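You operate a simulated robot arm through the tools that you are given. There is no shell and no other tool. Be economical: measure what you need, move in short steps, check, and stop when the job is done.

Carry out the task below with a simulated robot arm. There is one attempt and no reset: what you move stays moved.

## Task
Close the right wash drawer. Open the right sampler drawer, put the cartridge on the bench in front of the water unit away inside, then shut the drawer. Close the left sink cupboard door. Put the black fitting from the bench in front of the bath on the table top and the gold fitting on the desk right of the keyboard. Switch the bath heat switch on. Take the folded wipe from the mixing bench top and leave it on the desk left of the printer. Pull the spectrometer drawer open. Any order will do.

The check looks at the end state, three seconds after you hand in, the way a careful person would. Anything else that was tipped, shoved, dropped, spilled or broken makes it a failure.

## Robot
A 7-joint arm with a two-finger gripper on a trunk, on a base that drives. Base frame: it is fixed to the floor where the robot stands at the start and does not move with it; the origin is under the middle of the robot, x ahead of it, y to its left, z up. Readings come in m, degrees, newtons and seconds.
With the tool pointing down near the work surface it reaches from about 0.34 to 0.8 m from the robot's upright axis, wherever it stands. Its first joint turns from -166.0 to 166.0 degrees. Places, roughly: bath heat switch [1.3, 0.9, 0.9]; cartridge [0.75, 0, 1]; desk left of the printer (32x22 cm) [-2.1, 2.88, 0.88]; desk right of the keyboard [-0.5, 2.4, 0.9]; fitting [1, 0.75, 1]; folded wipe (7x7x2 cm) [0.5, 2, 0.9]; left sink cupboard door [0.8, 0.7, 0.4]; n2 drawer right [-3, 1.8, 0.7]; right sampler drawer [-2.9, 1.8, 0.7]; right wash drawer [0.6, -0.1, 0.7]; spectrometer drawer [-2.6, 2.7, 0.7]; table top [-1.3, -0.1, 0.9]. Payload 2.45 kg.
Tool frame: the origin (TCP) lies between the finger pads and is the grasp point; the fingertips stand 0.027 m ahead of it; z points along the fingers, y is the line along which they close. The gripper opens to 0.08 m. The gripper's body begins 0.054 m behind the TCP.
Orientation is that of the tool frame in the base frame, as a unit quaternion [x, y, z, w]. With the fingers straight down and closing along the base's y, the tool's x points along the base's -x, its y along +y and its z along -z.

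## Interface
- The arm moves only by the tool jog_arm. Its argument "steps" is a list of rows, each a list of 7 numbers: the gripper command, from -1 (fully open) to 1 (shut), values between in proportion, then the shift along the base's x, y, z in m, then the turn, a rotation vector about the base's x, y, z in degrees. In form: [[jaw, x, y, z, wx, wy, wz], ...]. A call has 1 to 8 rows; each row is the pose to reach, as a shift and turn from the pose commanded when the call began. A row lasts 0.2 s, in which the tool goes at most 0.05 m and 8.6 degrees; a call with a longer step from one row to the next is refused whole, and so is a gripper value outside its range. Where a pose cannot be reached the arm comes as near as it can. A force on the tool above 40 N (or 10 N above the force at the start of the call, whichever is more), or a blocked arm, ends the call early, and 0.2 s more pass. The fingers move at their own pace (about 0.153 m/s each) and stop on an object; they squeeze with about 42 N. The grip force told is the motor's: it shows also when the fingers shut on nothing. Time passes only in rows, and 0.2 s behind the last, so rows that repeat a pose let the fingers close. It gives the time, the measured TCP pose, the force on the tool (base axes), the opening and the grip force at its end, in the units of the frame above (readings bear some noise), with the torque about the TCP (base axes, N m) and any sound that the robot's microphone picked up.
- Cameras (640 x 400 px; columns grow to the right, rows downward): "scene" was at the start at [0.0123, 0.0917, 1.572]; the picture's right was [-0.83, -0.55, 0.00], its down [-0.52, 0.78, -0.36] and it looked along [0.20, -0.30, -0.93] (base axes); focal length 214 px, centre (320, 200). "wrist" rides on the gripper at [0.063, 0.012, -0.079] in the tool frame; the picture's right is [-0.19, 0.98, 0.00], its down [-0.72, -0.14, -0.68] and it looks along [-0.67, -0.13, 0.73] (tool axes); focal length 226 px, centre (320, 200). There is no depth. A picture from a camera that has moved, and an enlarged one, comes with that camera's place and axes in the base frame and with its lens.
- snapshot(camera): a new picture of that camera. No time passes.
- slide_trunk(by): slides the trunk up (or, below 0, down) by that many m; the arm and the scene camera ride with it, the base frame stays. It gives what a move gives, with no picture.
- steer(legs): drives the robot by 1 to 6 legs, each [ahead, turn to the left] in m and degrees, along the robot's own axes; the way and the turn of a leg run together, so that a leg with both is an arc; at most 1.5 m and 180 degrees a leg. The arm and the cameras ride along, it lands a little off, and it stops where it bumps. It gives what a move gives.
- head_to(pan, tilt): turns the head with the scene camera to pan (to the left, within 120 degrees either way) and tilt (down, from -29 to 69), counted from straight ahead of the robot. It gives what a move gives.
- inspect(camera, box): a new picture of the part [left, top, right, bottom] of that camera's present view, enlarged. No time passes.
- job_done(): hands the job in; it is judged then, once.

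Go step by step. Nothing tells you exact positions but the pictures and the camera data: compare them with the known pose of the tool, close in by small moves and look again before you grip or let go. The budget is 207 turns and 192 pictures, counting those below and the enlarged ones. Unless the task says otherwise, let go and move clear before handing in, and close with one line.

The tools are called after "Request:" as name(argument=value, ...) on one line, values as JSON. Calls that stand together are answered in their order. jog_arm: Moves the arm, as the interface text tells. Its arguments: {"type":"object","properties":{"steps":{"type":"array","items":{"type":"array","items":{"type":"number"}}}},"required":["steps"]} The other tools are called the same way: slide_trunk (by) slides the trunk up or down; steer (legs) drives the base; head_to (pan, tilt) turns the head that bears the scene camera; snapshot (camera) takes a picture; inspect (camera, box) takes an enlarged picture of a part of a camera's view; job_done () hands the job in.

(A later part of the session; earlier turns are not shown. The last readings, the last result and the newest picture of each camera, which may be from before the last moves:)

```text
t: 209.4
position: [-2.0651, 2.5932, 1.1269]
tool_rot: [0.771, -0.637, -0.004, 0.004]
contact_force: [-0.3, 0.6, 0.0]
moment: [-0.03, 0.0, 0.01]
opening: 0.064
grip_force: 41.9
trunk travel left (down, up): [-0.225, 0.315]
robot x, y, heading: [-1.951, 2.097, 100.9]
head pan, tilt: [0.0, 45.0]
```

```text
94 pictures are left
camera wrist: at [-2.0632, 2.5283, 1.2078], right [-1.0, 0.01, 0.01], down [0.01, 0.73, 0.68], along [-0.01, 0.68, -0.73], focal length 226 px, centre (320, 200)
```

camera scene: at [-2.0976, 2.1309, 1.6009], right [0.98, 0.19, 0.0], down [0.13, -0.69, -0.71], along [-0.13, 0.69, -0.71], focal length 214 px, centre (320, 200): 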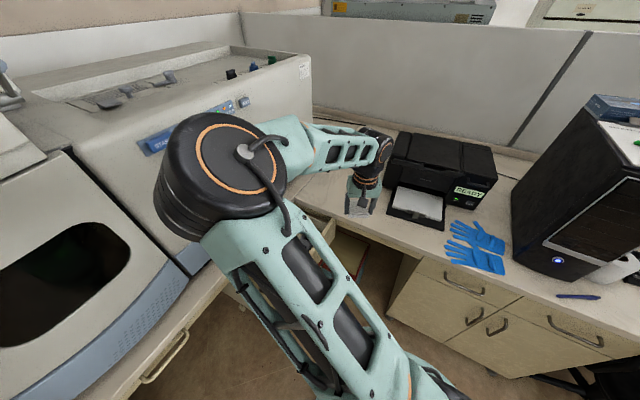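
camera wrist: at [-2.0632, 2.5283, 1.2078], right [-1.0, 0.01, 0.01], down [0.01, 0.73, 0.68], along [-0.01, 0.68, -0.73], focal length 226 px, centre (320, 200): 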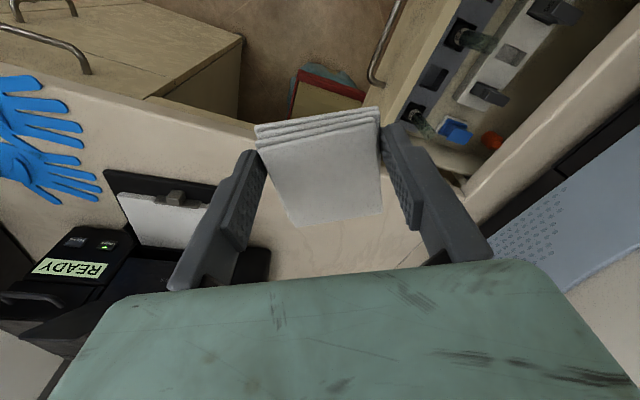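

The desk left of the printer is free around (-2.10, 2.85). I'll move above it.

Request:
jog_arm(steps=[[1, -0.005, 0.045, 0.01, 0, 0, 0], [1, -0.01, 0.09, 0.01, 0, 0, 0], [1, -0.016, 0.135, 0.01, 0, 0, 0], [1, -0.022, 0.18, 0, 0, 0, 0], [1, -0.03, 0.22, -0.02, 0, 0, 0], [1, -0.035, 0.255, -0.04, 0, 0, 0], [1, -0.035, 0.255, -0.085, 0, 0, 0], [1, -0.035, 0.255, -0.13, 0, 0, 0]])

Request:
snapshot(camera="scene")

Request:
snapshot(camera="wrist")

```text
t: 211.2
position: [-2.1004, 2.8488, 0.9966]
tool_rot: [0.771, -0.637, -0.005, 0.004]
contact_force: [-0.4, 0.7, -0.6]
moment: [0.01, -0.06, 0.01]
opening: 0.0641
grip_force: 41.8
trunk travel left (down, up): [-0.225, 0.315]
robot x, y, heading: [-1.9468, 2.1013, 100.8]
head pan, tilt: [0.0, 45.0]
```

```text
93 pictures are left
camera scene: at [-2.0981, 2.1312, 1.6008], right [0.98, 0.19, 0.0], down [0.13, -0.69, -0.71], along [-0.13, 0.69, -0.71], focal length 214 px, centre (320, 200)
```

scene: 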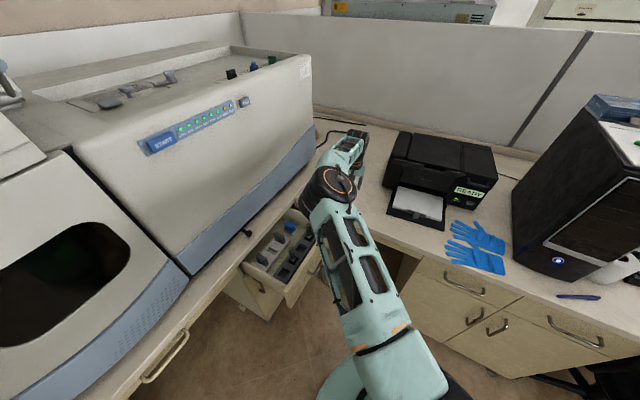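

```text
92 pictures are left
camera wrist: at [-2.0993, 2.7832, 1.0771], right [-1.0, 0.01, 0.01], down [0.01, 0.73, 0.68], along [-0.01, 0.68, -0.73], focal length 226 px, centre (320, 200)
```

wrist: 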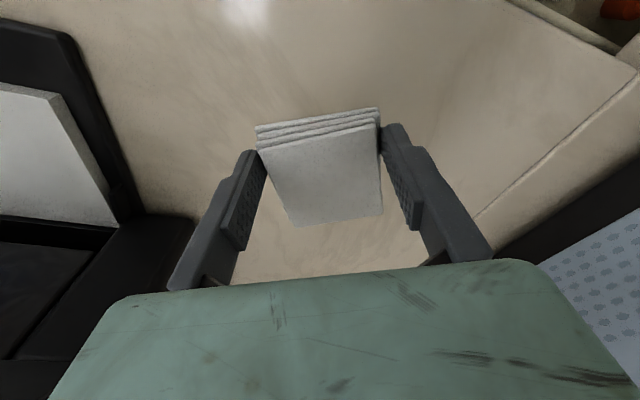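

Clear desk below. I'll lower it to contact.

Request:
jog_arm(steps=[[1, 0, 0, -0.04, 0, 0, 0], [1, 0, 0, -0.06, 0, 0, 0], [1, 0, 0, -0.067, 0, 0, 0], [1, 0, 0, -0.072, 0, 0, 0], [1, 0, 0, -0.076, 0, 0, 0], [1, 0, 0, -0.08, 0, 0, 0], [1, 0, 0, -0.084, 0, 0, 0]])

```text
t: 212.8
position: [-2.0989, 2.8485, 0.9168]
tool_rot: [0.771, -0.637, -0.005, 0.003]
contact_force: [-0.7, 0.2, 16.8]
moment: [0.08, -0.36, 0.01]
opening: 0.0637
grip_force: 42.5
trunk travel left (down, up): [-0.225, 0.315]
robot x, y, heading: [-1.9529, 2.0961, 100.9]
head pan, tilt: [0.0, 45.0]
```

Contact. I'll open and lift away.

Request:
jog_arm(steps=[[-1, 0, 0, 0.003, 0, 0, 0], [-1, 0, 0, 0.003, 0, 0, 0], [-1, 0, 0, 0.04, 0, 0, 0], [-1, 0, 0, 0.085, 0, 0, 0], [-1, 0, 0, 0.13, 0, 0, 0], [-1, 0, 0, 0.175, 0, 0, 0], [-1, 0, 0, 0.21, 0, 0, 0]])

Request:
snapshot(camera="wrist")

```text
t: 214.4
position: [-2.098, 2.8492, 1.1241]
tool_rot: [0.77, -0.638, -0.006, 0.004]
contact_force: [-0.2, -0.3, 0.4]
moment: [-0.03, -0.01, 0.0]
opening: 0.0799
grip_force: 0.0
trunk travel left (down, up): [-0.225, 0.315]
robot x, y, heading: [-1.9502, 2.0981, 100.7]
head pan, tilt: [0.0, 45.0]
```

```text
91 pictures are left
camera wrist: at [-2.0976, 2.7838, 1.2045], right [-1.0, 0.01, 0.01], down [0.01, 0.73, 0.68], along [-0.01, 0.68, -0.73], focal length 226 px, centre (320, 200)
```

wrist: 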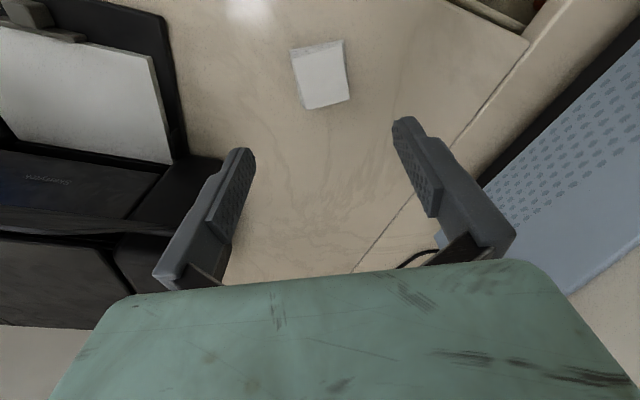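

The wipe is in place. I'll retract and drive back to the sink side for the door, the switch and the fittings.

Request:
jog_arm(steps=[[-1, 0.006, -0.045, 0, 0, 0, 0], [-1, 0.012, -0.09, 0, 0, 0, 0], [-1, 0.018, -0.135, 0, 0, 0, 0], [-1, 0.024, -0.18, 0, 0, 0, 0], [-1, 0.03, -0.225, 0, 0, 0, 0], [-1, 0.036, -0.26, 0, 0, 0, 0]])

Request:
steer(legs=[[-0.26, 0], [0, -122], [1.1, 0], [1.1, 0]])

Request:
head_to(pan=0, tilt=40)

Request:
snapshot(camera="scene")

```text
t: 215.8
position: [-2.061, 2.5882, 1.1225]
tool_rot: [0.771, -0.637, -0.004, 0.003]
contact_force: [-0.5, -0.8, -0.1]
moment: [0.0, 0.04, -0.01]
opening: 0.0797
grip_force: 0.1
trunk travel left (down, up): [-0.225, 0.315]
robot x, y, heading: [-1.9501, 2.1004, 100.9]
head pan, tilt: [0.0, 45.0]
```

```text
t: 233.3
position: [0.6189, 0.8791, 1.1228]
tool_rot: [0.188, 0.982, 0.005, 0.002]
contact_force: [0.4, -0.8, 0.6]
moment: [0.03, 0.05, 0.05]
opening: 0.0802
grip_force: 0.0
trunk travel left (down, up): [-0.225, 0.315]
robot x, y, heading: [0.1444, 1.0423, -21.6]
head pan, tilt: [0.0, 45.0]
```

```text
t: 234.0
position: [0.62, 0.8787, 1.1232]
tool_rot: [0.188, 0.982, 0.006, 0.002]
contact_force: [0.3, 0.3, -0.9]
moment: [-0.03, -0.04, 0.03]
opening: 0.0801
grip_force: 0.1
trunk travel left (down, up): [-0.225, 0.315]
robot x, y, heading: [0.144, 1.0485, -21.6]
head pan, tilt: [0.0, 40.0]
```

```text
90 pictures are left
camera scene: at [0.2585, 1.1513, 1.6081], right [-0.37, -0.93, 0.0], down [-0.6, 0.24, -0.77], along [0.71, -0.28, -0.64], focal length 214 px, centre (320, 200)
```

scene: 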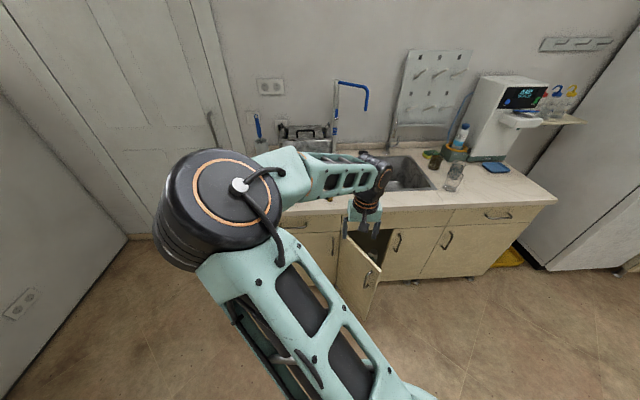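

Both beakers still stand and the wash drawer is shut. The cupboard door stands about 45° open; I'll lower a closed, forward-tilted gripper outside it.

Request:
jog_arm(steps=[[1, -0.01, -0.025, -0.02, -2.7, -6.9, 0], [1, -0.02, -0.05, -0.05, -5.4, -13.8, 0], [1, -0.03, -0.075, -0.085, -8.1, -20.6, 0], [1, -0.04, -0.1, -0.125, -10.8, -27.5, 0], [1, -0.04, -0.105, -0.17, -13.5, -34.4, 0], [1, -0.04, -0.105, -0.22, -13.5, -34.4, 0], [1, -0.04, -0.105, -0.27, -13.5, -34.4, 0], [1, -0.04, -0.105, -0.3, -13.5, -34.4, 0]])

Request:
snapshot(camera="scene")

Request:
snapshot(camera="wrist")

```text
t: 235.8
position: [0.5814, 0.7736, 0.8238]
tool_rot: [0.174, 0.932, -0.053, 0.314]
contact_force: [0.7, 0.5, -0.3]
moment: [0.0, -0.01, -0.02]
opening: 0.0001
grip_force: 29.6
trunk travel left (down, up): [-0.225, 0.315]
robot x, y, heading: [0.1457, 1.0476, -21.9]
head pan, tilt: [0.0, 40.0]
```

```text
89 pictures are left
camera scene: at [0.2587, 1.151, 1.6081], right [-0.37, -0.93, 0.0], down [-0.6, 0.24, -0.77], along [0.71, -0.28, -0.64], focal length 214 px, centre (320, 200)
```

scene: 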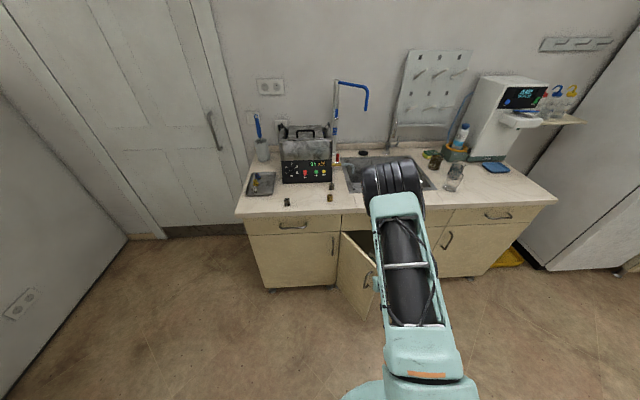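

```text
88 pictures are left
camera wrist: at [0.4933, 0.8198, 0.8497], right [0.5, 0.86, 0.13], down [0.1, -0.2, 0.97], along [0.86, -0.47, -0.18], focal length 226 px, centre (320, 200)
```

wrist: 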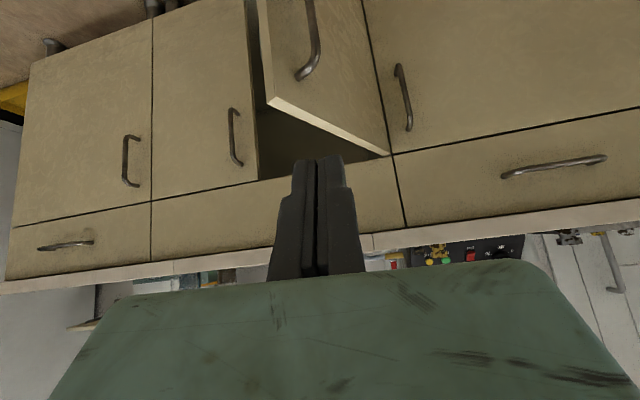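

The door's tip is at about (0.684, 0.666), with its top at z 0.68 and its hinge near (0.99, 0.73). I'll yaw the tool toward the door, lower it, then move beside the outer face.

Request:
jog_arm(steps=[[1, 0.005, 0.012, -0.03, 0, 0, -8], [1, 0.01, 0.024, -0.07, 0, 0, -16], [1, 0.014, 0.036, -0.11, 0, 0, -24], [1, 0.019, 0.048, -0.15, 0, 0, -32], [1, 0.019, 0.048, -0.19, 0, 0, -35], [1, 0.019, 0.048, -0.21, 0, 0, -35]])

Request:
snapshot(camera="wrist")

```text
t: 237.2
position: [0.5993, 0.822, 0.6124]
tool_rot: [0.448, 0.836, -0.144, 0.283]
contact_force: [-0.3, 0.4, 0.1]
moment: [0.02, 0.0, 0.0]
opening: 0.0
grip_force: 29.5
trunk travel left (down, up): [-0.225, 0.315]
robot x, y, heading: [0.1453, 1.047, -21.8]
head pan, tilt: [0.0, 40.0]
```

```text
87 pictures are left
camera wrist: at [0.5549, 0.9099, 0.6387], right [0.9, 0.42, 0.13], down [-0.04, -0.22, 0.97], along [0.43, -0.88, -0.18], focal length 226 px, centre (320, 200)
```

wrist: 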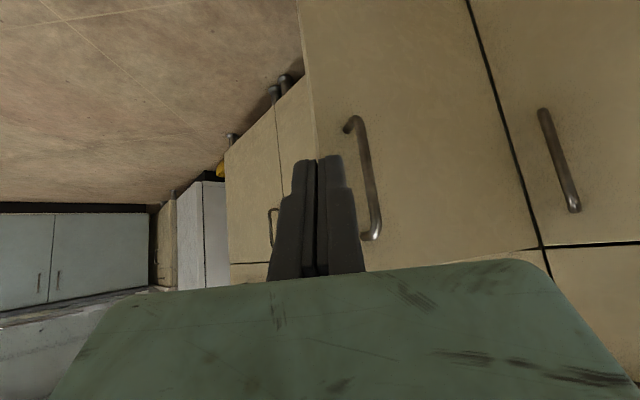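

The tool is outside the door. I'll shift right past the handle, then push the face closed.

Request:
jog_arm(steps=[[1, 0.045, 0.005, 0, 0, 0, 0], [1, 0.09, 0.005, 0, 0, 0, 0], [1, 0.135, 0.0, 0, 0, 0, 0], [1, 0.175, -0.01, 0, 0, 0, 0]])

Request:
snapshot(camera="wrist")

Request:
snapshot(camera="scene")

```text
t: 238.2
position: [0.7744, 0.8113, 0.6124]
tool_rot: [0.447, 0.836, -0.145, 0.282]
contact_force: [-0.1, 0.2, 0.5]
moment: [0.01, -0.03, -0.05]
opening: 0.0
grip_force: 29.4
trunk travel left (down, up): [-0.225, 0.315]
robot x, y, heading: [0.143, 1.0462, -21.8]
head pan, tilt: [0.0, 40.0]
```

```text
86 pictures are left
camera wrist: at [0.7294, 0.8995, 0.6389], right [0.9, 0.42, 0.13], down [-0.03, -0.22, 0.97], along [0.44, -0.88, -0.18], focal length 226 px, centre (320, 200)
```

wrist: 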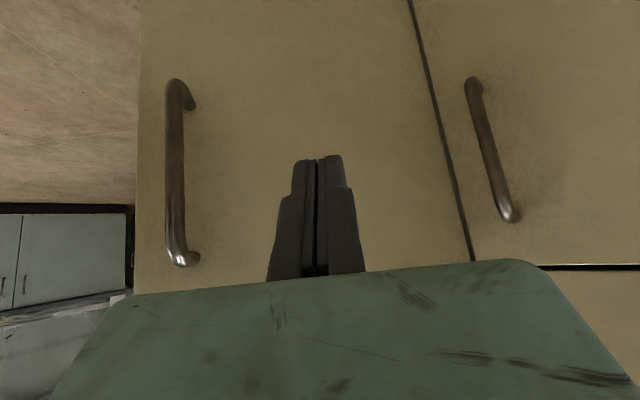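

```text
85 pictures are left
camera scene: at [0.2587, 1.1515, 1.6081], right [-0.37, -0.93, 0.0], down [-0.6, 0.24, -0.77], along [0.71, -0.28, -0.64], focal length 214 px, centre (320, 200)
```

scene: 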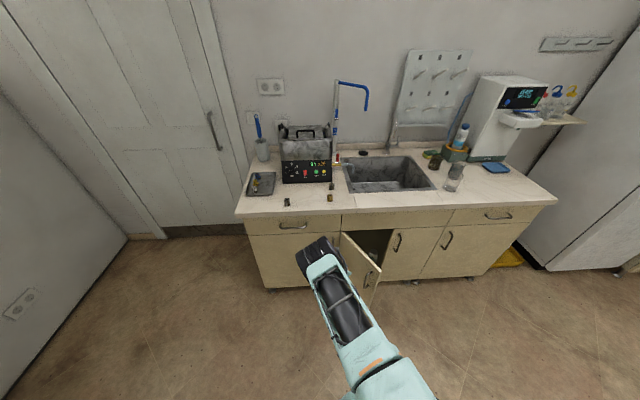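

Pushing the door along its arc.

Request:
jog_arm(steps=[[1, 0.008, -0.04, 0, 0, 0, 0], [1, 0.016, -0.08, 0, 0, 0, 0], [1, 0.032, -0.11, 0, 0, 0, 0], [1, 0.052, -0.14, 0, 0, 0, 0], [1, 0.075, -0.17, 0, 0, 0, 0], [1, 0.098, -0.195, 0, 0, 0, 0]])

Request:
snapshot(camera="wrist")

Request:
snapshot(camera="scene")

```text
t: 239.6
position: [0.8409, 0.6341, 0.6266]
tool_rot: [0.447, 0.836, -0.146, 0.282]
contact_force: [0.6, 1.8, -0.2]
moment: [-0.07, 0.0, -0.05]
opening: 0.0001
grip_force: 30.4
out of reach, approached as far as the arm can: row 5, 6
trunk travel left (down, up): [-0.225, 0.315]
robot x, y, heading: [0.1447, 1.0444, -21.4]
head pan, tilt: [0.0, 40.0]
```

```text
84 pictures are left
camera wrist: at [0.7971, 0.7218, 0.6519], right [0.9, 0.42, 0.13], down [-0.03, -0.22, 0.98], along [0.44, -0.88, -0.18], focal length 226 px, centre (320, 200)
```

wrist: 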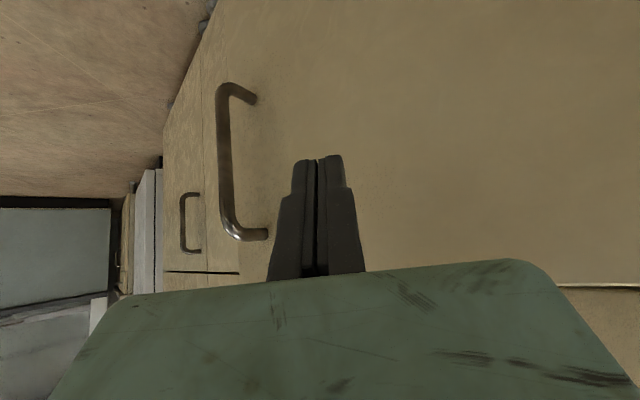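

```text
83 pictures are left
camera scene: at [0.2599, 1.1539, 1.6079], right [-0.37, -0.93, 0.0], down [-0.6, 0.23, -0.77], along [0.71, -0.28, -0.64], focal length 214 px, centre (320, 200)
```

scene: 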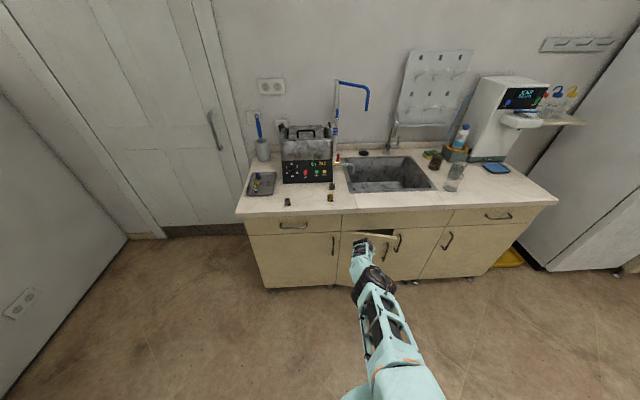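

The door is nearly shut and the arm is at full reach. I'll nudge the base forward to push it the rest of the way.

Request:
steer(legs=[[0.06, 0]])

Request:
snapshot(camera="wrist")

Request:
inspect(camera="scene", box=[280, 190, 480, 310])

```text
t: 240.6
position: [0.895, 0.6094, 0.6265]
tool_rot: [0.448, 0.836, -0.145, 0.283]
contact_force: [-0.1, -0.5, -0.8]
moment: [-0.03, -0.02, 0.02]
opening: 0.0
grip_force: 29.3
trunk travel left (down, up): [-0.225, 0.315]
robot x, y, heading: [0.2006, 1.025, -21.6]
head pan, tilt: [0.0, 40.0]
```

```text
82 pictures are left
camera wrist: at [0.8513, 0.6974, 0.6514], right [0.9, 0.42, 0.13], down [-0.04, -0.22, 0.97], along [0.43, -0.88, -0.18], focal length 226 px, centre (320, 200)
```

wrist: 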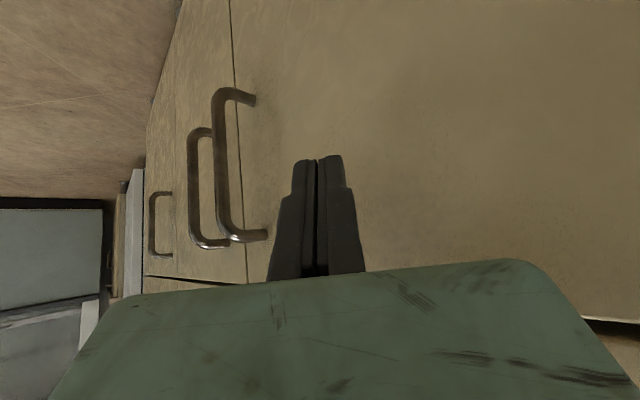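

```text
3.20 times, centred on (380, 250) of scene
camera zoom: at [0.3147, 1.1288, 1.6081], right [-0.37, -0.93, 0.0], down [-0.6, 0.24, -0.77], along [0.71, -0.28, -0.64], focal length 686 px, centre (128, 40)
```

zoom: 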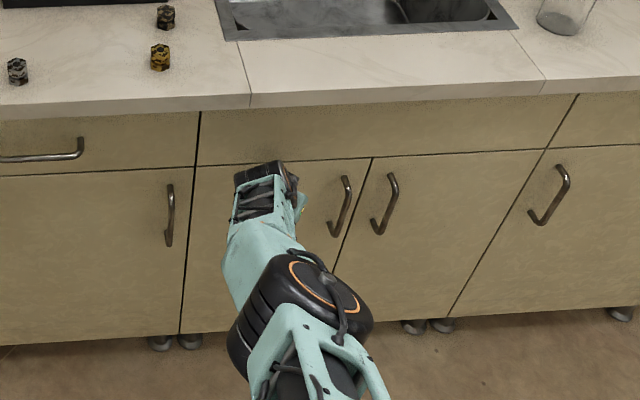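

It looks closed. One small firm push to confirm.

Request:
jog_arm(steps=[[1, 0.009, -0.0037, 0, 0, 0, 0], [1, 0.018, -0.0075, 0, 0, 0, 0], [1, 0.027, -0.011, 0, 0, 0, 0]])

Request:
inspect(camera="scene", box=[280, 190, 480, 310])

```text
t: 241.4
position: [0.8966, 0.6104, 0.6263]
tool_rot: [0.448, 0.836, -0.145, 0.284]
contact_force: [0.1, 0.0, 0.3]
moment: [-0.02, 0.01, 0.01]
opening: 0.0001
grip_force: 29.5
out of reach, approached as far as the arm can: row 1, 2, 3
trunk travel left (down, up): [-0.225, 0.315]
robot x, y, heading: [0.2013, 1.0243, -21.2]
head pan, tilt: [0.0, 40.0]
```

```text
3.20 times, centred on (380, 250) of scene
camera zoom: at [0.314, 1.129, 1.6081], right [-0.37, -0.93, 0.0], down [-0.6, 0.24, -0.77], along [0.71, -0.28, -0.64], focal length 686 px, centre (128, 40)
```

zoom: 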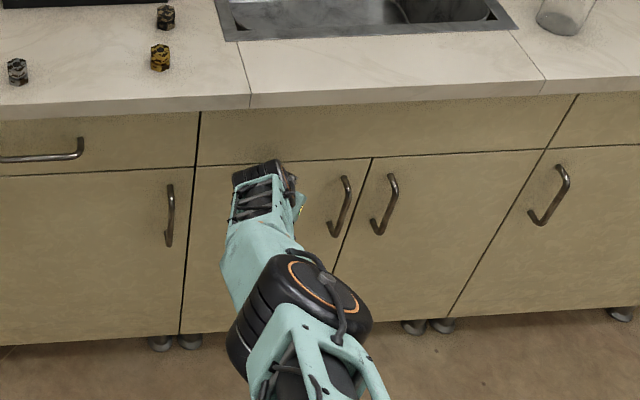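

Request:
steer(legs=[[0.03, 0]])

Request:
inspect(camera="wrist", box=[130, 0, 330, 290])

```text
t: 242.2
position: [0.9129, 0.6037, 0.6254]
tool_rot: [0.451, 0.836, -0.148, 0.276]
contact_force: [-0.7, -0.7, -0.6]
moment: [0.0, 0.01, 0.01]
opening: 0.0001
grip_force: 29.3
trunk travel left (down, up): [-0.225, 0.315]
robot x, y, heading: [0.2185, 1.018, -21.8]
head pan, tilt: [0.0, 40.0]
stopped in leg 1: the force on the tool passed its limit at 101 N (the readings are from after the stop); the commanded pose is now the measured one
```

```text
1.38 times, centred on (230, 145) of wrist
camera zoom: at [0.8692, 0.692, 0.6508], right [0.9, 0.41, 0.12], down [-0.03, -0.22, 0.97], along [0.43, -0.88, -0.19], focal length 312 px, centre (444, 276)
```

zoom: 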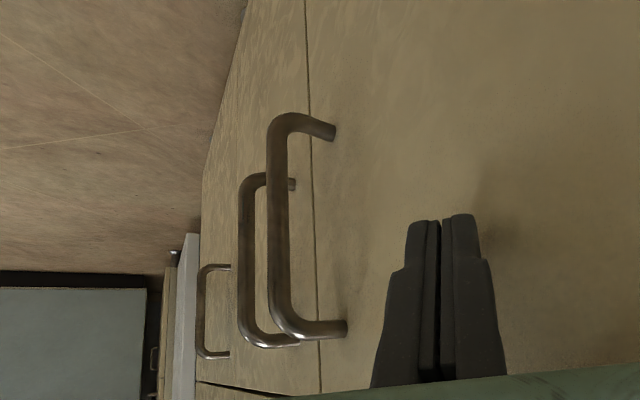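

The door is firmly shut. I'll back off, raise the arm and level the tool again.

Request:
steer(legs=[[-0.12, 0]])

Request:
jog_arm(steps=[[1, -0.02, 0.008, 0.03, 0, 0, 0], [1, -0.04, 0.016, 0.07, 0, 0, 0], [1, -0.06, 0.03, 0.11, 0, 0, 0], [1, -0.08, 0.045, 0.15, 0, 0, 0], [1, -0.1, 0.06, 0.19, 0, 0, 0], [1, -0.12, 0.08, 0.23, 0, 0, 0], [1, -0.13, 0.1, 0.27, 0, 0, 0], [1, -0.13, 0.1, 0.32, 0, 0, 0]])

Request:
jog_arm(steps=[[1, 0, 0.0, 0.04, 0, 0, 0], [1, 0, 0.0, 0.09, 6.1, 4, 0], [1, 0, 0.0, 0.14, 12.2, 8, 0], [1, 0, 0.0, 0.18, 18.4, 11.9, 0], [1, 0, 0.0, 0.2, 24.5, 15.9, 0], [1, 0, 0.0, 0.2, 30.6, 19.9, 0]])

Request:
jog_arm(steps=[[-1, 0, 0.03, 0, 0, 0, 8.4], [-1, 0, 0.06, 0, 0, 0, 16.8], [-1, 0, 0.09, 0, 0, 0, 25.2], [-1, 0, 0.12, 0, 0, 0, 33.6], [-1, 0, 0.15, 0, 0, 0, 35]])

Request:
snapshot(camera="scene")

```text
t: 243.5
position: [0.8007, 0.6496, 0.6242]
tool_rot: [0.45, 0.836, -0.147, 0.277]
contact_force: [0.0, -0.9, -0.4]
moment: [0.03, 0.0, -0.01]
opening: 0.0002
grip_force: 30.4
trunk travel left (down, up): [-0.225, 0.315]
robot x, y, heading: [0.1039, 1.061, -21.6]
head pan, tilt: [0.0, 40.0]
```

```text
t: 245.3
position: [0.6687, 0.7503, 0.9444]
tool_rot: [0.449, 0.837, -0.147, 0.276]
contact_force: [-0.1, 0.7, -0.2]
moment: [-0.02, -0.01, -0.01]
opening: 0.0
grip_force: 29.8
trunk travel left (down, up): [-0.225, 0.315]
robot x, y, heading: [0.1091, 1.0639, -21.5]
head pan, tilt: [0.0, 40.0]
```

```text
t: 246.7
position: [0.6697, 0.7495, 1.1443]
tool_rot: [0.475, 0.88, 0.004, 0.001]
contact_force: [-0.1, 0.1, 0.1]
moment: [0.0, 0.0, -0.01]
opening: 0.0
grip_force: 30.1
trunk travel left (down, up): [-0.225, 0.315]
robot x, y, heading: [0.1083, 1.0618, -21.5]
head pan, tilt: [0.0, 40.0]
```

```text
t: 247.9
position: [0.6704, 0.9002, 1.1442]
tool_rot: [0.187, 0.982, 0.004, 0.0]
contact_force: [0.2, -1.3, -0.6]
moment: [0.02, 0.01, 0.0]
opening: 0.08
grip_force: 0.0
trunk travel left (down, up): [-0.225, 0.315]
robot x, y, heading: [0.1086, 1.0606, -21.7]
head pan, tilt: [0.0, 40.0]
```

```text
78 pictures are left
camera scene: at [0.2204, 1.1665, 1.6081], right [-0.37, -0.93, 0.0], down [-0.6, 0.24, -0.77], along [0.71, -0.28, -0.64], focal length 214 px, centre (320, 200)
```

scene: 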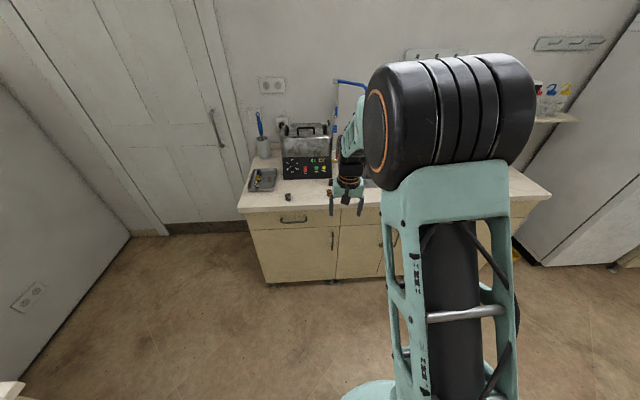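

Now I'll drive forward so the fittings and the switch are in reach.

Request:
steer(legs=[[0.33, 0]])

Request:
head_to(pan=10, tilt=40)

Request:
snapshot(camera="wrist")

Request:
inspect(camera="scene", box=[240, 90, 440, 240])

```text
t: 250.1
position: [0.9777, 0.7776, 1.143]
tool_rot: [0.188, 0.982, 0.003, 0.0]
contact_force: [-0.1, -0.7, 0.0]
moment: [0.01, 0.01, 0.02]
opening: 0.0801
grip_force: 0.1
trunk travel left (down, up): [-0.225, 0.315]
robot x, y, heading: [0.4164, 0.9379, -21.6]
head pan, tilt: [0.0, 40.0]
```

```text
t: 250.8
position: [0.9791, 0.7789, 1.144]
tool_rot: [0.189, 0.982, 0.003, 0.001]
contact_force: [0.2, -0.6, 0.1]
moment: [0.02, -0.03, -0.02]
opening: 0.0801
grip_force: 0.1
trunk travel left (down, up): [-0.225, 0.315]
robot x, y, heading: [0.4124, 0.9398, -21.6]
head pan, tilt: [10.0, 40.0]
```

```text
77 pictures are left
camera wrist: at [0.9244, 0.8119, 1.2236], right [0.54, 0.84, 0.01], down [0.61, -0.4, 0.68], along [0.57, -0.36, -0.73], focal length 226 px, centre (320, 200)
```

wrist: 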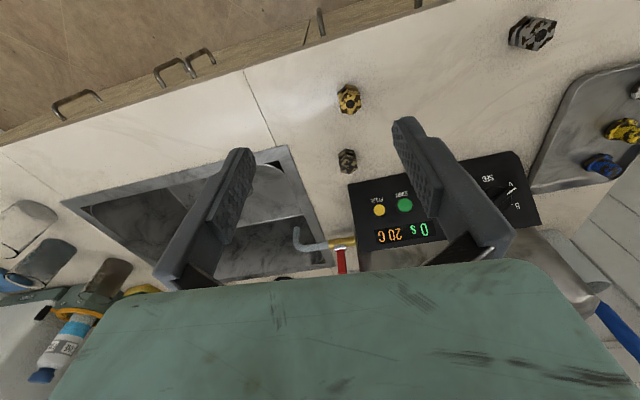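

```text
2.67 times, centred on (340, 165) of scene
camera zoom: at [0.5326, 1.0585, 1.6081], right [-0.2, -0.98, 0.0], down [-0.63, 0.13, -0.77], along [0.75, -0.15, -0.64], focal length 572 px, centre (267, 293)
```

zoom: 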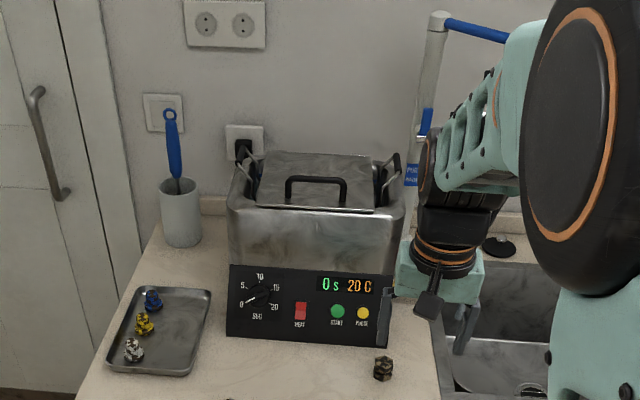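

Request:
inspect(camera="wrist", box=[310, 0, 640, 200])

Request:
inspect(camera="scene", box=[315, 180, 395, 230])

```text
1.94 times, centred on (475, 100) of wrist
camera zoom: at [0.9244, 0.8119, 1.2236], right [0.54, 0.84, 0.01], down [0.61, -0.4, 0.68], along [0.57, -0.36, -0.73], focal length 438 px, centre (19, 394)
```

zoom: 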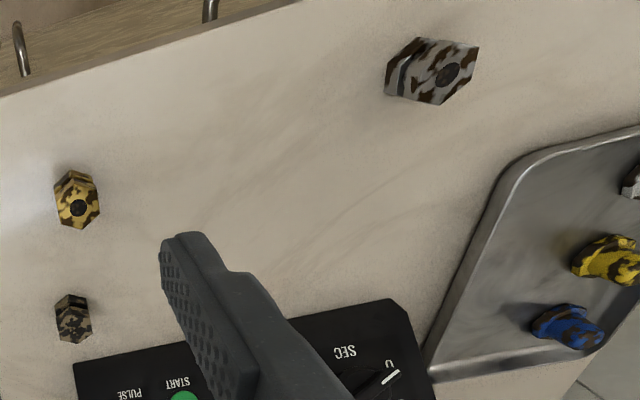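

```text
8.00 times, centred on (355, 205) of scene
camera zoom: at [0.5326, 1.0585, 1.6081], right [-0.2, -0.98, 0.0], down [-0.63, 0.13, -0.77], along [0.75, -0.15, -0.64], focal length 1716 px, centre (40, 160)
```

zoom: 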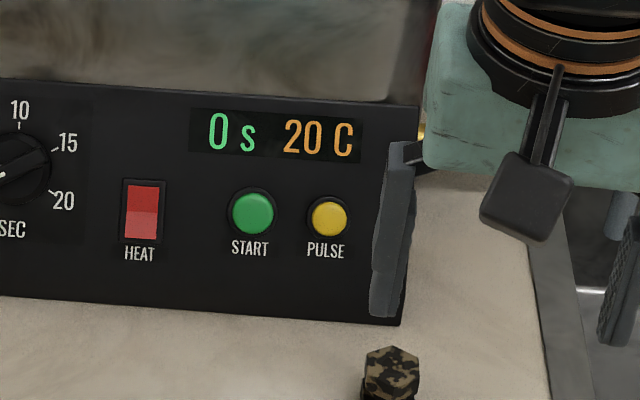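

The black fitting is the dark one nearest the bath, with the gold one in front of it. The red HEAT rocker is near (1.237, 0.859, 0.96) on the upright panel; I'll bring the tilted, closed gripper in front of it for a close look.

Request:
jog_arm(steps=[[1, 0.01, 0.025, 0, -3.05, -7.8, 0], [1, 0.03, 0.05, 0, -6.1, -15.5, 0], [1, 0.05, 0.075, -0.01, -9.2, -23.3, 0], [1, 0.075, 0.1, -0.03, -12.2, -31.1, 0], [1, 0.1, 0.116, -0.06, -15.3, -38.8, 0], [1, 0.125, 0.116, -0.09, -18.3, -46.6, 0]])

Request:
snapshot(camera="wrist")

Request:
snapshot(camera="scene")

```text
t: 252.2
position: [1.1033, 0.8946, 1.0537]
tool_rot: [0.169, 0.89, -0.075, 0.418]
contact_force: [0.3, 0.4, -0.4]
moment: [0.04, -0.01, 0.0]
opening: 0.0002
grip_force: 29.8
trunk travel left (down, up): [-0.225, 0.315]
robot x, y, heading: [0.4106, 0.9368, -21.7]
head pan, tilt: [10.0, 40.0]
```

```text
73 pictures are left
camera wrist: at [1.0136, 0.9421, 1.0555], right [0.47, 0.87, 0.16], down [-0.11, -0.12, 0.99], along [0.87, -0.48, 0.04], focal length 226 px, centre (320, 200)
```

wrist: 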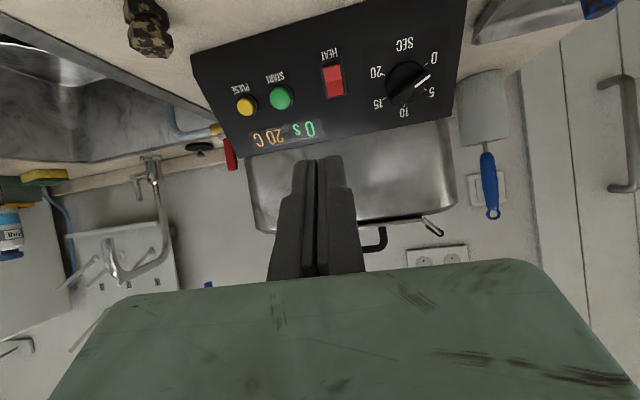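

```text
72 pictures are left
camera scene: at [0.5333, 1.0591, 1.608], right [-0.2, -0.98, 0.0], down [-0.63, 0.13, -0.77], along [0.75, -0.15, -0.64], focal length 214 px, centre (320, 200)
```

scene: 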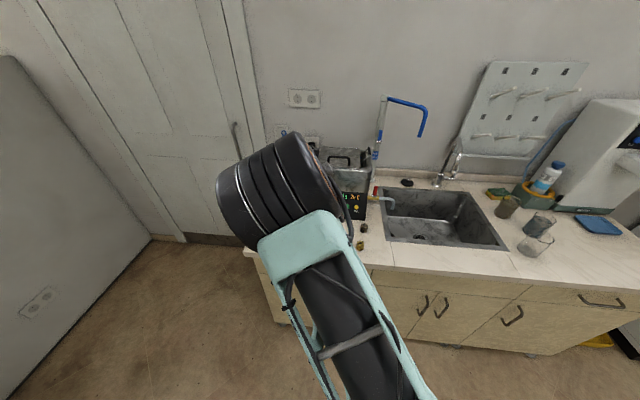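

The panel slopes about 45°, so the tilted tool faces it squarely. I'll zoom in on the rocker's state.

Request:
inspect(camera="wrist", box=[280, 30, 400, 130])

```text
4.00 times, centred on (340, 80) of wrist
camera zoom: at [1.0136, 0.9421, 1.0555], right [0.47, 0.87, 0.16], down [-0.11, -0.12, 0.99], along [0.87, -0.48, 0.04], focal length 904 px, centre (240, 680)
```

zoom: 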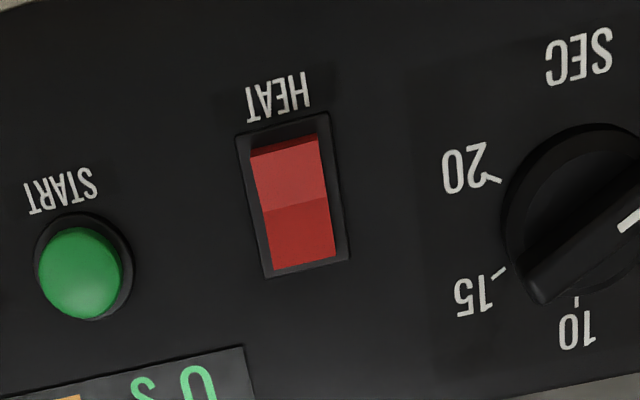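

The rocker's lower half (by the label) sticks out, so that's the side to press. I'll approach to about 4 cm from it along the panel normal.

Request:
jog_arm(steps=[[1, 0.035, -0.009, -0.028, 0, 0, 0], [1, 0.07, -0.018, -0.056, 0, 0, 0], [1, 0.1037, -0.0276, -0.0837, 0, 0, 0]])

Request:
snapshot(camera="wrist")

Request:
inspect(camera="scene", box=[300, 140, 420, 240])

```text
t: 253.0
position: [1.2072, 0.8658, 0.9701]
tool_rot: [0.169, 0.89, -0.075, 0.417]
contact_force: [0.0, -1.0, 0.9]
moment: [-0.01, -0.02, 0.01]
opening: 0.0
grip_force: 29.4
trunk travel left (down, up): [-0.225, 0.315]
robot x, y, heading: [0.4135, 0.9405, -21.7]
head pan, tilt: [10.0, 40.0]
```

```text
70 pictures are left
camera wrist: at [1.1181, 0.914, 0.973], right [0.47, 0.87, 0.16], down [-0.11, -0.12, 0.99], along [0.87, -0.48, 0.04], focal length 226 px, centre (320, 200)
```

wrist: 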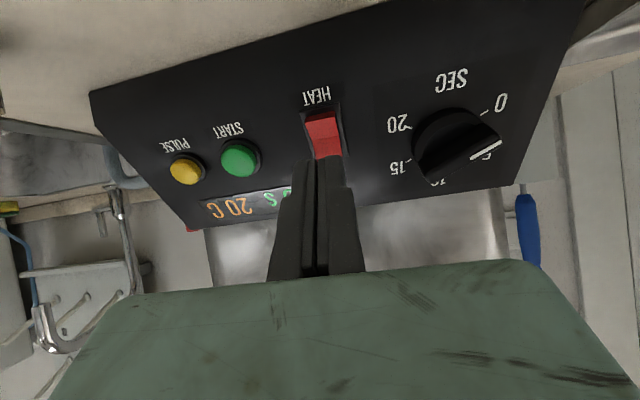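

```text
4.00 times, centred on (360, 190) of scene
camera zoom: at [0.5329, 1.0584, 1.6081], right [-0.2, -0.98, 0.0], down [-0.63, 0.13, -0.77], along [0.75, -0.15, -0.64], focal length 858 px, centre (160, 240)
```

zoom: 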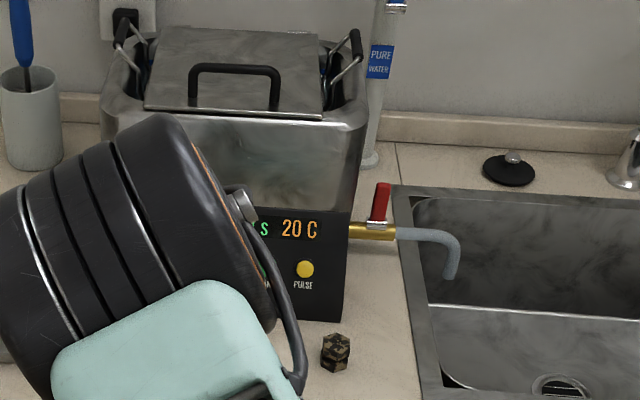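

The tool's axis aims at the rocker's lower half. Advancing gently to press it.

Request:
jog_arm(steps=[[1, 0.009, -0.0028, -0.0122, 0, 0, 0], [1, 0.0175, -0.006, -0.02, 0, 0, 0], [1, 0.0235, -0.008, -0.025, 0, 0, 0], [1, 0.027, -0.0095, -0.0285, 0, 0, 0], [1, 0.031, -0.011, -0.032, 0, 0, 0], [1, 0.0345, -0.0122, -0.035, 0, 0, 0]])

Request:
snapshot(camera="wrist")

```text
t: 254.3
position: [1.2343, 0.8573, 0.9415]
tool_rot: [0.169, 0.89, -0.074, 0.417]
contact_force: [-28.7, 5.1, 20.8]
moment: [0.15, 0.21, 0.17]
opening: 0.0001
grip_force: 29.8
trunk travel left (down, up): [-0.225, 0.315]
robot x, y, heading: [0.4192, 0.9402, -21.7]
head pan, tilt: [10.0, 40.0]
stopped in row 6: the force on the tool passed its limit at 46 N (the readings are from after the stop); the commanded pose is now the measured one
```

```text
68 pictures are left
camera wrist: at [1.1452, 0.9045, 0.9438], right [0.47, 0.87, 0.16], down [-0.11, -0.12, 0.99], along [0.87, -0.48, 0.04], focal length 226 px, centre (320, 200)
```

wrist: 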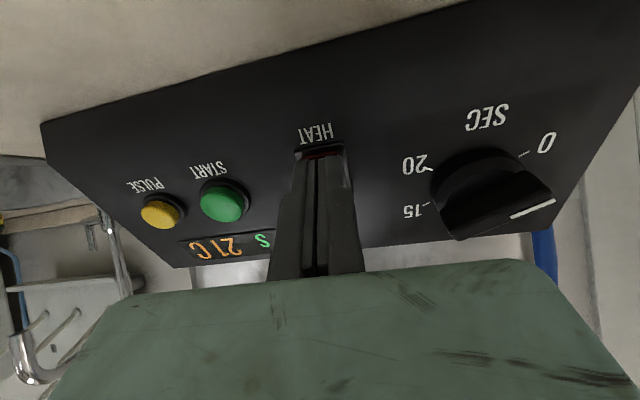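

The display now reads 21 °C, so the heat seems to be on. I'll back off straight and check the rocker.

Request:
jog_arm(steps=[[1, -0.02, 0.0075, 0.018, 0, 0, 0], [1, -0.05, 0.019, 0.045, 0, 0, 0], [1, -0.08, 0.03, 0.072, 0, 0, 0], [1, -0.11, 0.041, 0.1, 0, 0, 0]])

Request:
inspect(camera="wrist", box=[200, 20, 420, 170])

```text
t: 255.3
position: [1.1265, 0.8978, 1.0365]
tool_rot: [0.169, 0.89, -0.074, 0.416]
contact_force: [0.4, 0.3, -0.4]
moment: [-0.02, -0.01, 0.0]
opening: 0.0001
grip_force: 29.9
trunk travel left (down, up): [-0.225, 0.315]
robot x, y, heading: [0.4165, 0.9433, -21.5]
head pan, tilt: [10.0, 40.0]
```

```text
2.67 times, centred on (310, 95) of wrist
camera zoom: at [1.0374, 0.9451, 1.0396], right [0.47, 0.87, 0.16], down [-0.11, -0.12, 0.99], along [0.88, -0.48, 0.04], focal length 603 px, centre (347, 480)
```

zoom: 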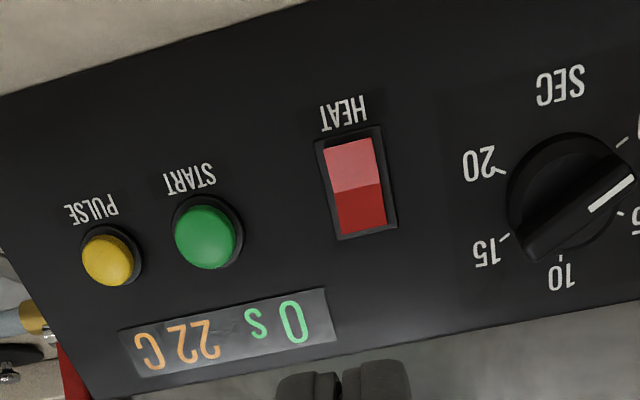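

Heat is on (22 °C). Next is the black fitting at about (1.12, 0.742); I'll level the tool above it.

Request:
jog_arm(steps=[[-1, -0.02, -0.02, 0.01, 3.05, 7.8, 0], [-1, -0.03, -0.05, 0.02, 6.1, 15.5, 0], [-1, -0.03, -0.08, 0.03, 9.2, 23.3, 0], [-1, -0.03, -0.11, 0.03, 12.2, 31.1, 0], [-1, -0.02, -0.135, 0.03, 15.3, 38.8, 0], [-1, -0.01, -0.154, 0.02, 18.3, 46.6, 0], [-1, -0.01, -0.154, -0.02, 18.3, 46.6, 0]])

Request:
snapshot(camera="wrist")

```text
t: 256.9
position: [1.1185, 0.7419, 1.0171]
tool_rot: [0.188, 0.982, 0.004, -0.001]
contact_force: [-0.3, -0.6, -0.2]
moment: [0.01, -0.01, 0.06]
opening: 0.0797
grip_force: 0.1
trunk travel left (down, up): [-0.225, 0.315]
robot x, y, heading: [0.4151, 0.9418, -21.4]
head pan, tilt: [10.0, 40.0]
```

```text
66 pictures are left
camera wrist: at [1.0652, 0.7758, 1.0971], right [0.54, 0.84, 0.01], down [0.62, -0.4, 0.68], along [0.57, -0.36, -0.74], focal length 226 px, centre (320, 200)
```

wrist: 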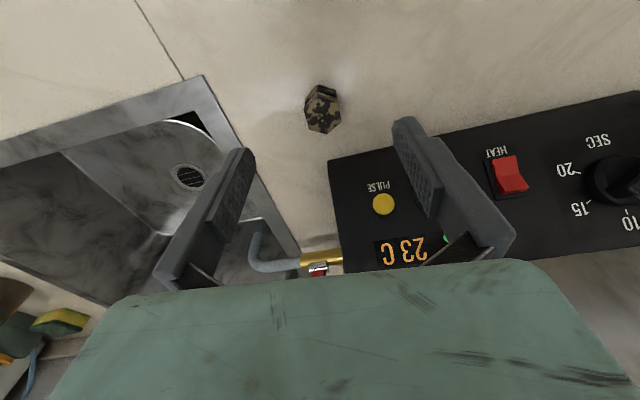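

Centred over it. I'll narrow the jaw a bit and go down.

Request:
jog_arm(steps=[[-0.5, 0, 0, -0.03, 0, 0, 0], [-0.5, 0, 0, -0.06, 0, 0, 0], [-0.5, 0, 0, -0.08, 0, 0, 0]])

Request:
snapshot(camera="wrist")

```text
t: 257.8
position: [1.1195, 0.7416, 0.9376]
tool_rot: [0.187, 0.982, 0.004, -0.001]
contact_force: [-0.3, -1.3, -0.1]
moment: [-0.01, 0.02, 0.01]
opening: 0.0602
grip_force: 0.1
trunk travel left (down, up): [-0.225, 0.315]
robot x, y, heading: [0.4143, 0.9368, -21.5]
head pan, tilt: [10.0, 40.0]
```

```text
65 pictures are left
camera wrist: at [1.0651, 0.7763, 1.0171], right [0.54, 0.84, 0.01], down [0.61, -0.4, 0.68], along [0.57, -0.36, -0.73], focal length 226 px, centre (320, 200)
```

wrist: 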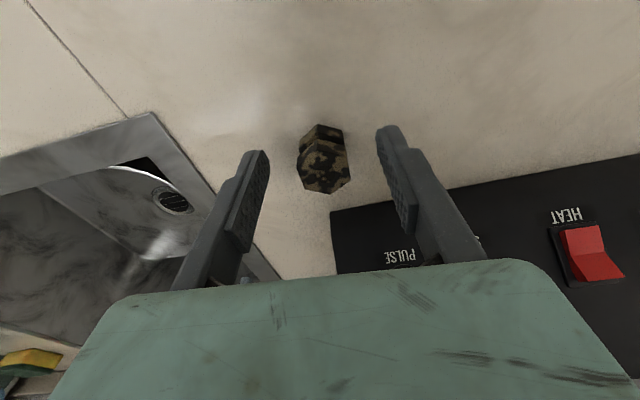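

Request:
jog_arm(steps=[[-0.5, 0, 0, -0.01, 0, 0, 0], [-0.5, 0, 0, -0.016, 0, 0, 0], [1, 0, 0, -0.016, 0, 0, 0], [1, 0, 0, -0.016, 0, 0, 0], [1, 0, 0, -0.016, 0, 0, 0], [1, 0, 0, 0.02, 0, 0, 0], [1, 0, 0, 0.06, 0, 0, 0]])

Request:
snapshot(camera="wrist")

```text
t: 259.4
position: [1.1183, 0.7439, 0.9993]
tool_rot: [0.188, 0.982, 0.004, 0.0]
contact_force: [-0.6, 0.4, -0.3]
moment: [0.01, -0.03, -0.03]
opening: 0.0001
grip_force: 29.4
trunk travel left (down, up): [-0.225, 0.315]
robot x, y, heading: [0.4203, 0.9376, -21.5]
head pan, tilt: [10.0, 40.0]
```

```text
64 pictures are left
camera wrist: at [1.0644, 0.7763, 1.0784], right [0.54, 0.84, 0.01], down [0.61, -0.4, 0.68], along [0.57, -0.36, -0.73], focal length 226 px, centre (320, 200)
```

wrist: 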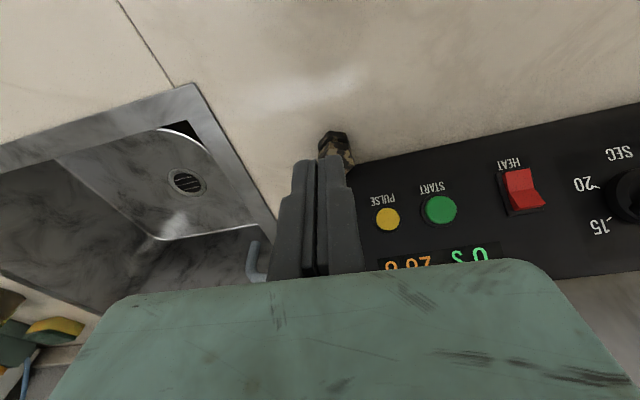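

The fitting squirted out ahead of the fingers. I'll rise, open, and look at where it is.

Request:
jog_arm(steps=[[-0.5, -0.02, 0.008, 0.03, 0, 0, 0], [-0.5, -0.02, 0.008, 0.04, 0, 0, 0]])

Request:
inspect(camera="wrist", box=[220, 40, 540, 280])

```text
t: 259.9
position: [1.0978, 0.7518, 1.0374]
tool_rot: [0.188, 0.982, 0.004, 0.0]
contact_force: [-0.3, 0.2, 0.2]
moment: [-0.04, -0.02, 0.01]
opening: 0.0598
grip_force: 0.1
trunk travel left (down, up): [-0.225, 0.315]
robot x, y, heading: [0.4162, 0.9386, -21.7]
head pan, tilt: [10.0, 40.0]
```

```text
1.67 times, centred on (380, 160) of wrist
camera zoom: at [1.044, 0.7852, 1.1174], right [0.54, 0.84, 0.01], down [0.61, -0.4, 0.68], along [0.57, -0.36, -0.73], focal length 377 px, centre (220, 267)
```

zoom: 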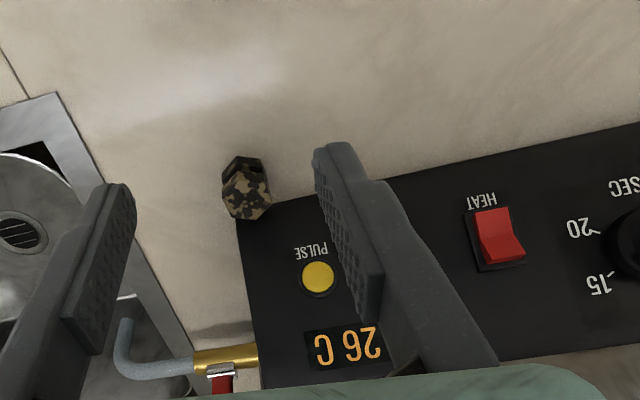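

Request:
inspect(camera="wrist", box=[315, 120, 375, 180])

Request:
inspect(camera="scene", box=[330, 190, 390, 240])

```text
6.67 times, centred on (345, 150) of wrist
camera zoom: at [1.044, 0.7852, 1.1174], right [0.54, 0.84, 0.01], down [0.61, -0.4, 0.68], along [0.57, -0.36, -0.73], focal length 1507 px, centre (153, 533)
```

zoom: 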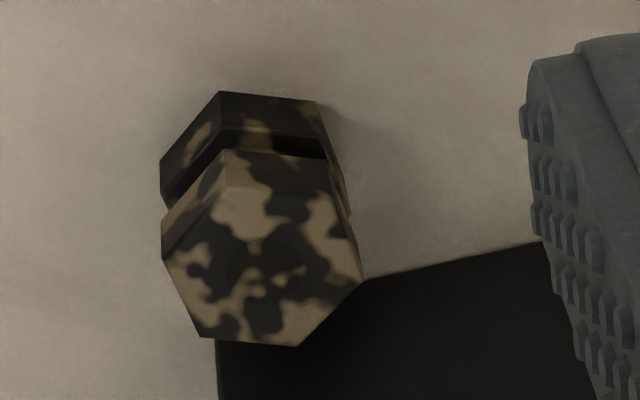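

```text
8.00 times, centred on (360, 215) of scene
camera zoom: at [0.5318, 1.0588, 1.6081], right [-0.2, -0.98, 0.0], down [-0.63, 0.13, -0.77], along [0.75, -0.15, -0.64], focal length 1716 px, centre (0, 80)
```

zoom: 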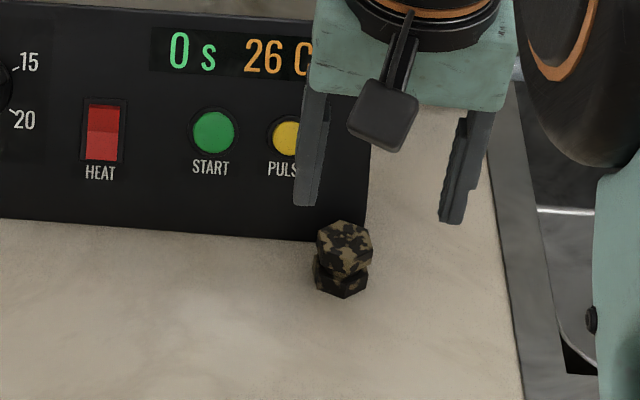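

The fitting is a stacked hex nut and my jaw met it near its corners. I'll rotate about 10° to match the flats and recentre at (1.155, 0.735).

Request:
jog_arm(steps=[[-0.4, 0.02, -0.006, -0.02, 0, 0, 5], [-0.4, 0.045, -0.014, -0.05, 0, 0, 9.7], [-0.4, 0.0575, -0.0175, -0.08, 0, 0, 9.7], [-0.4, 0.0575, -0.0175, -0.093, 0, 0, 9.7]])

Request:
inspect(camera="wrist", box=[230, 80, 410, 260])

```text
t: 260.9
position: [1.1566, 0.7327, 0.9422]
tool_rot: [0.104, 0.995, 0.004, 0.0]
contact_force: [0.1, 1.4, 0.5]
moment: [-0.01, -0.01, 0.0]
opening: 0.0559
grip_force: 0.1
trunk travel left (down, up): [-0.225, 0.315]
robot x, y, heading: [0.4113, 0.9424, -21.5]
head pan, tilt: [10.0, 40.0]
```

```text
2.22 times, centred on (320, 170) of wrist
camera zoom: at [1.0975, 0.7569, 1.0231], right [0.39, 0.92, 0.01], down [0.67, -0.29, 0.68], along [0.63, -0.26, -0.73], focal length 502 px, centre (320, 267)
```

zoom: 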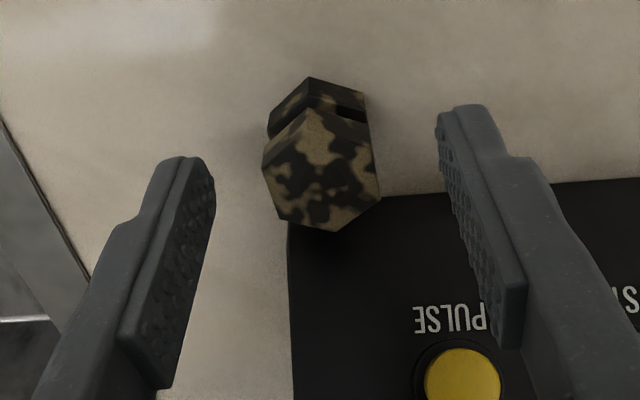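

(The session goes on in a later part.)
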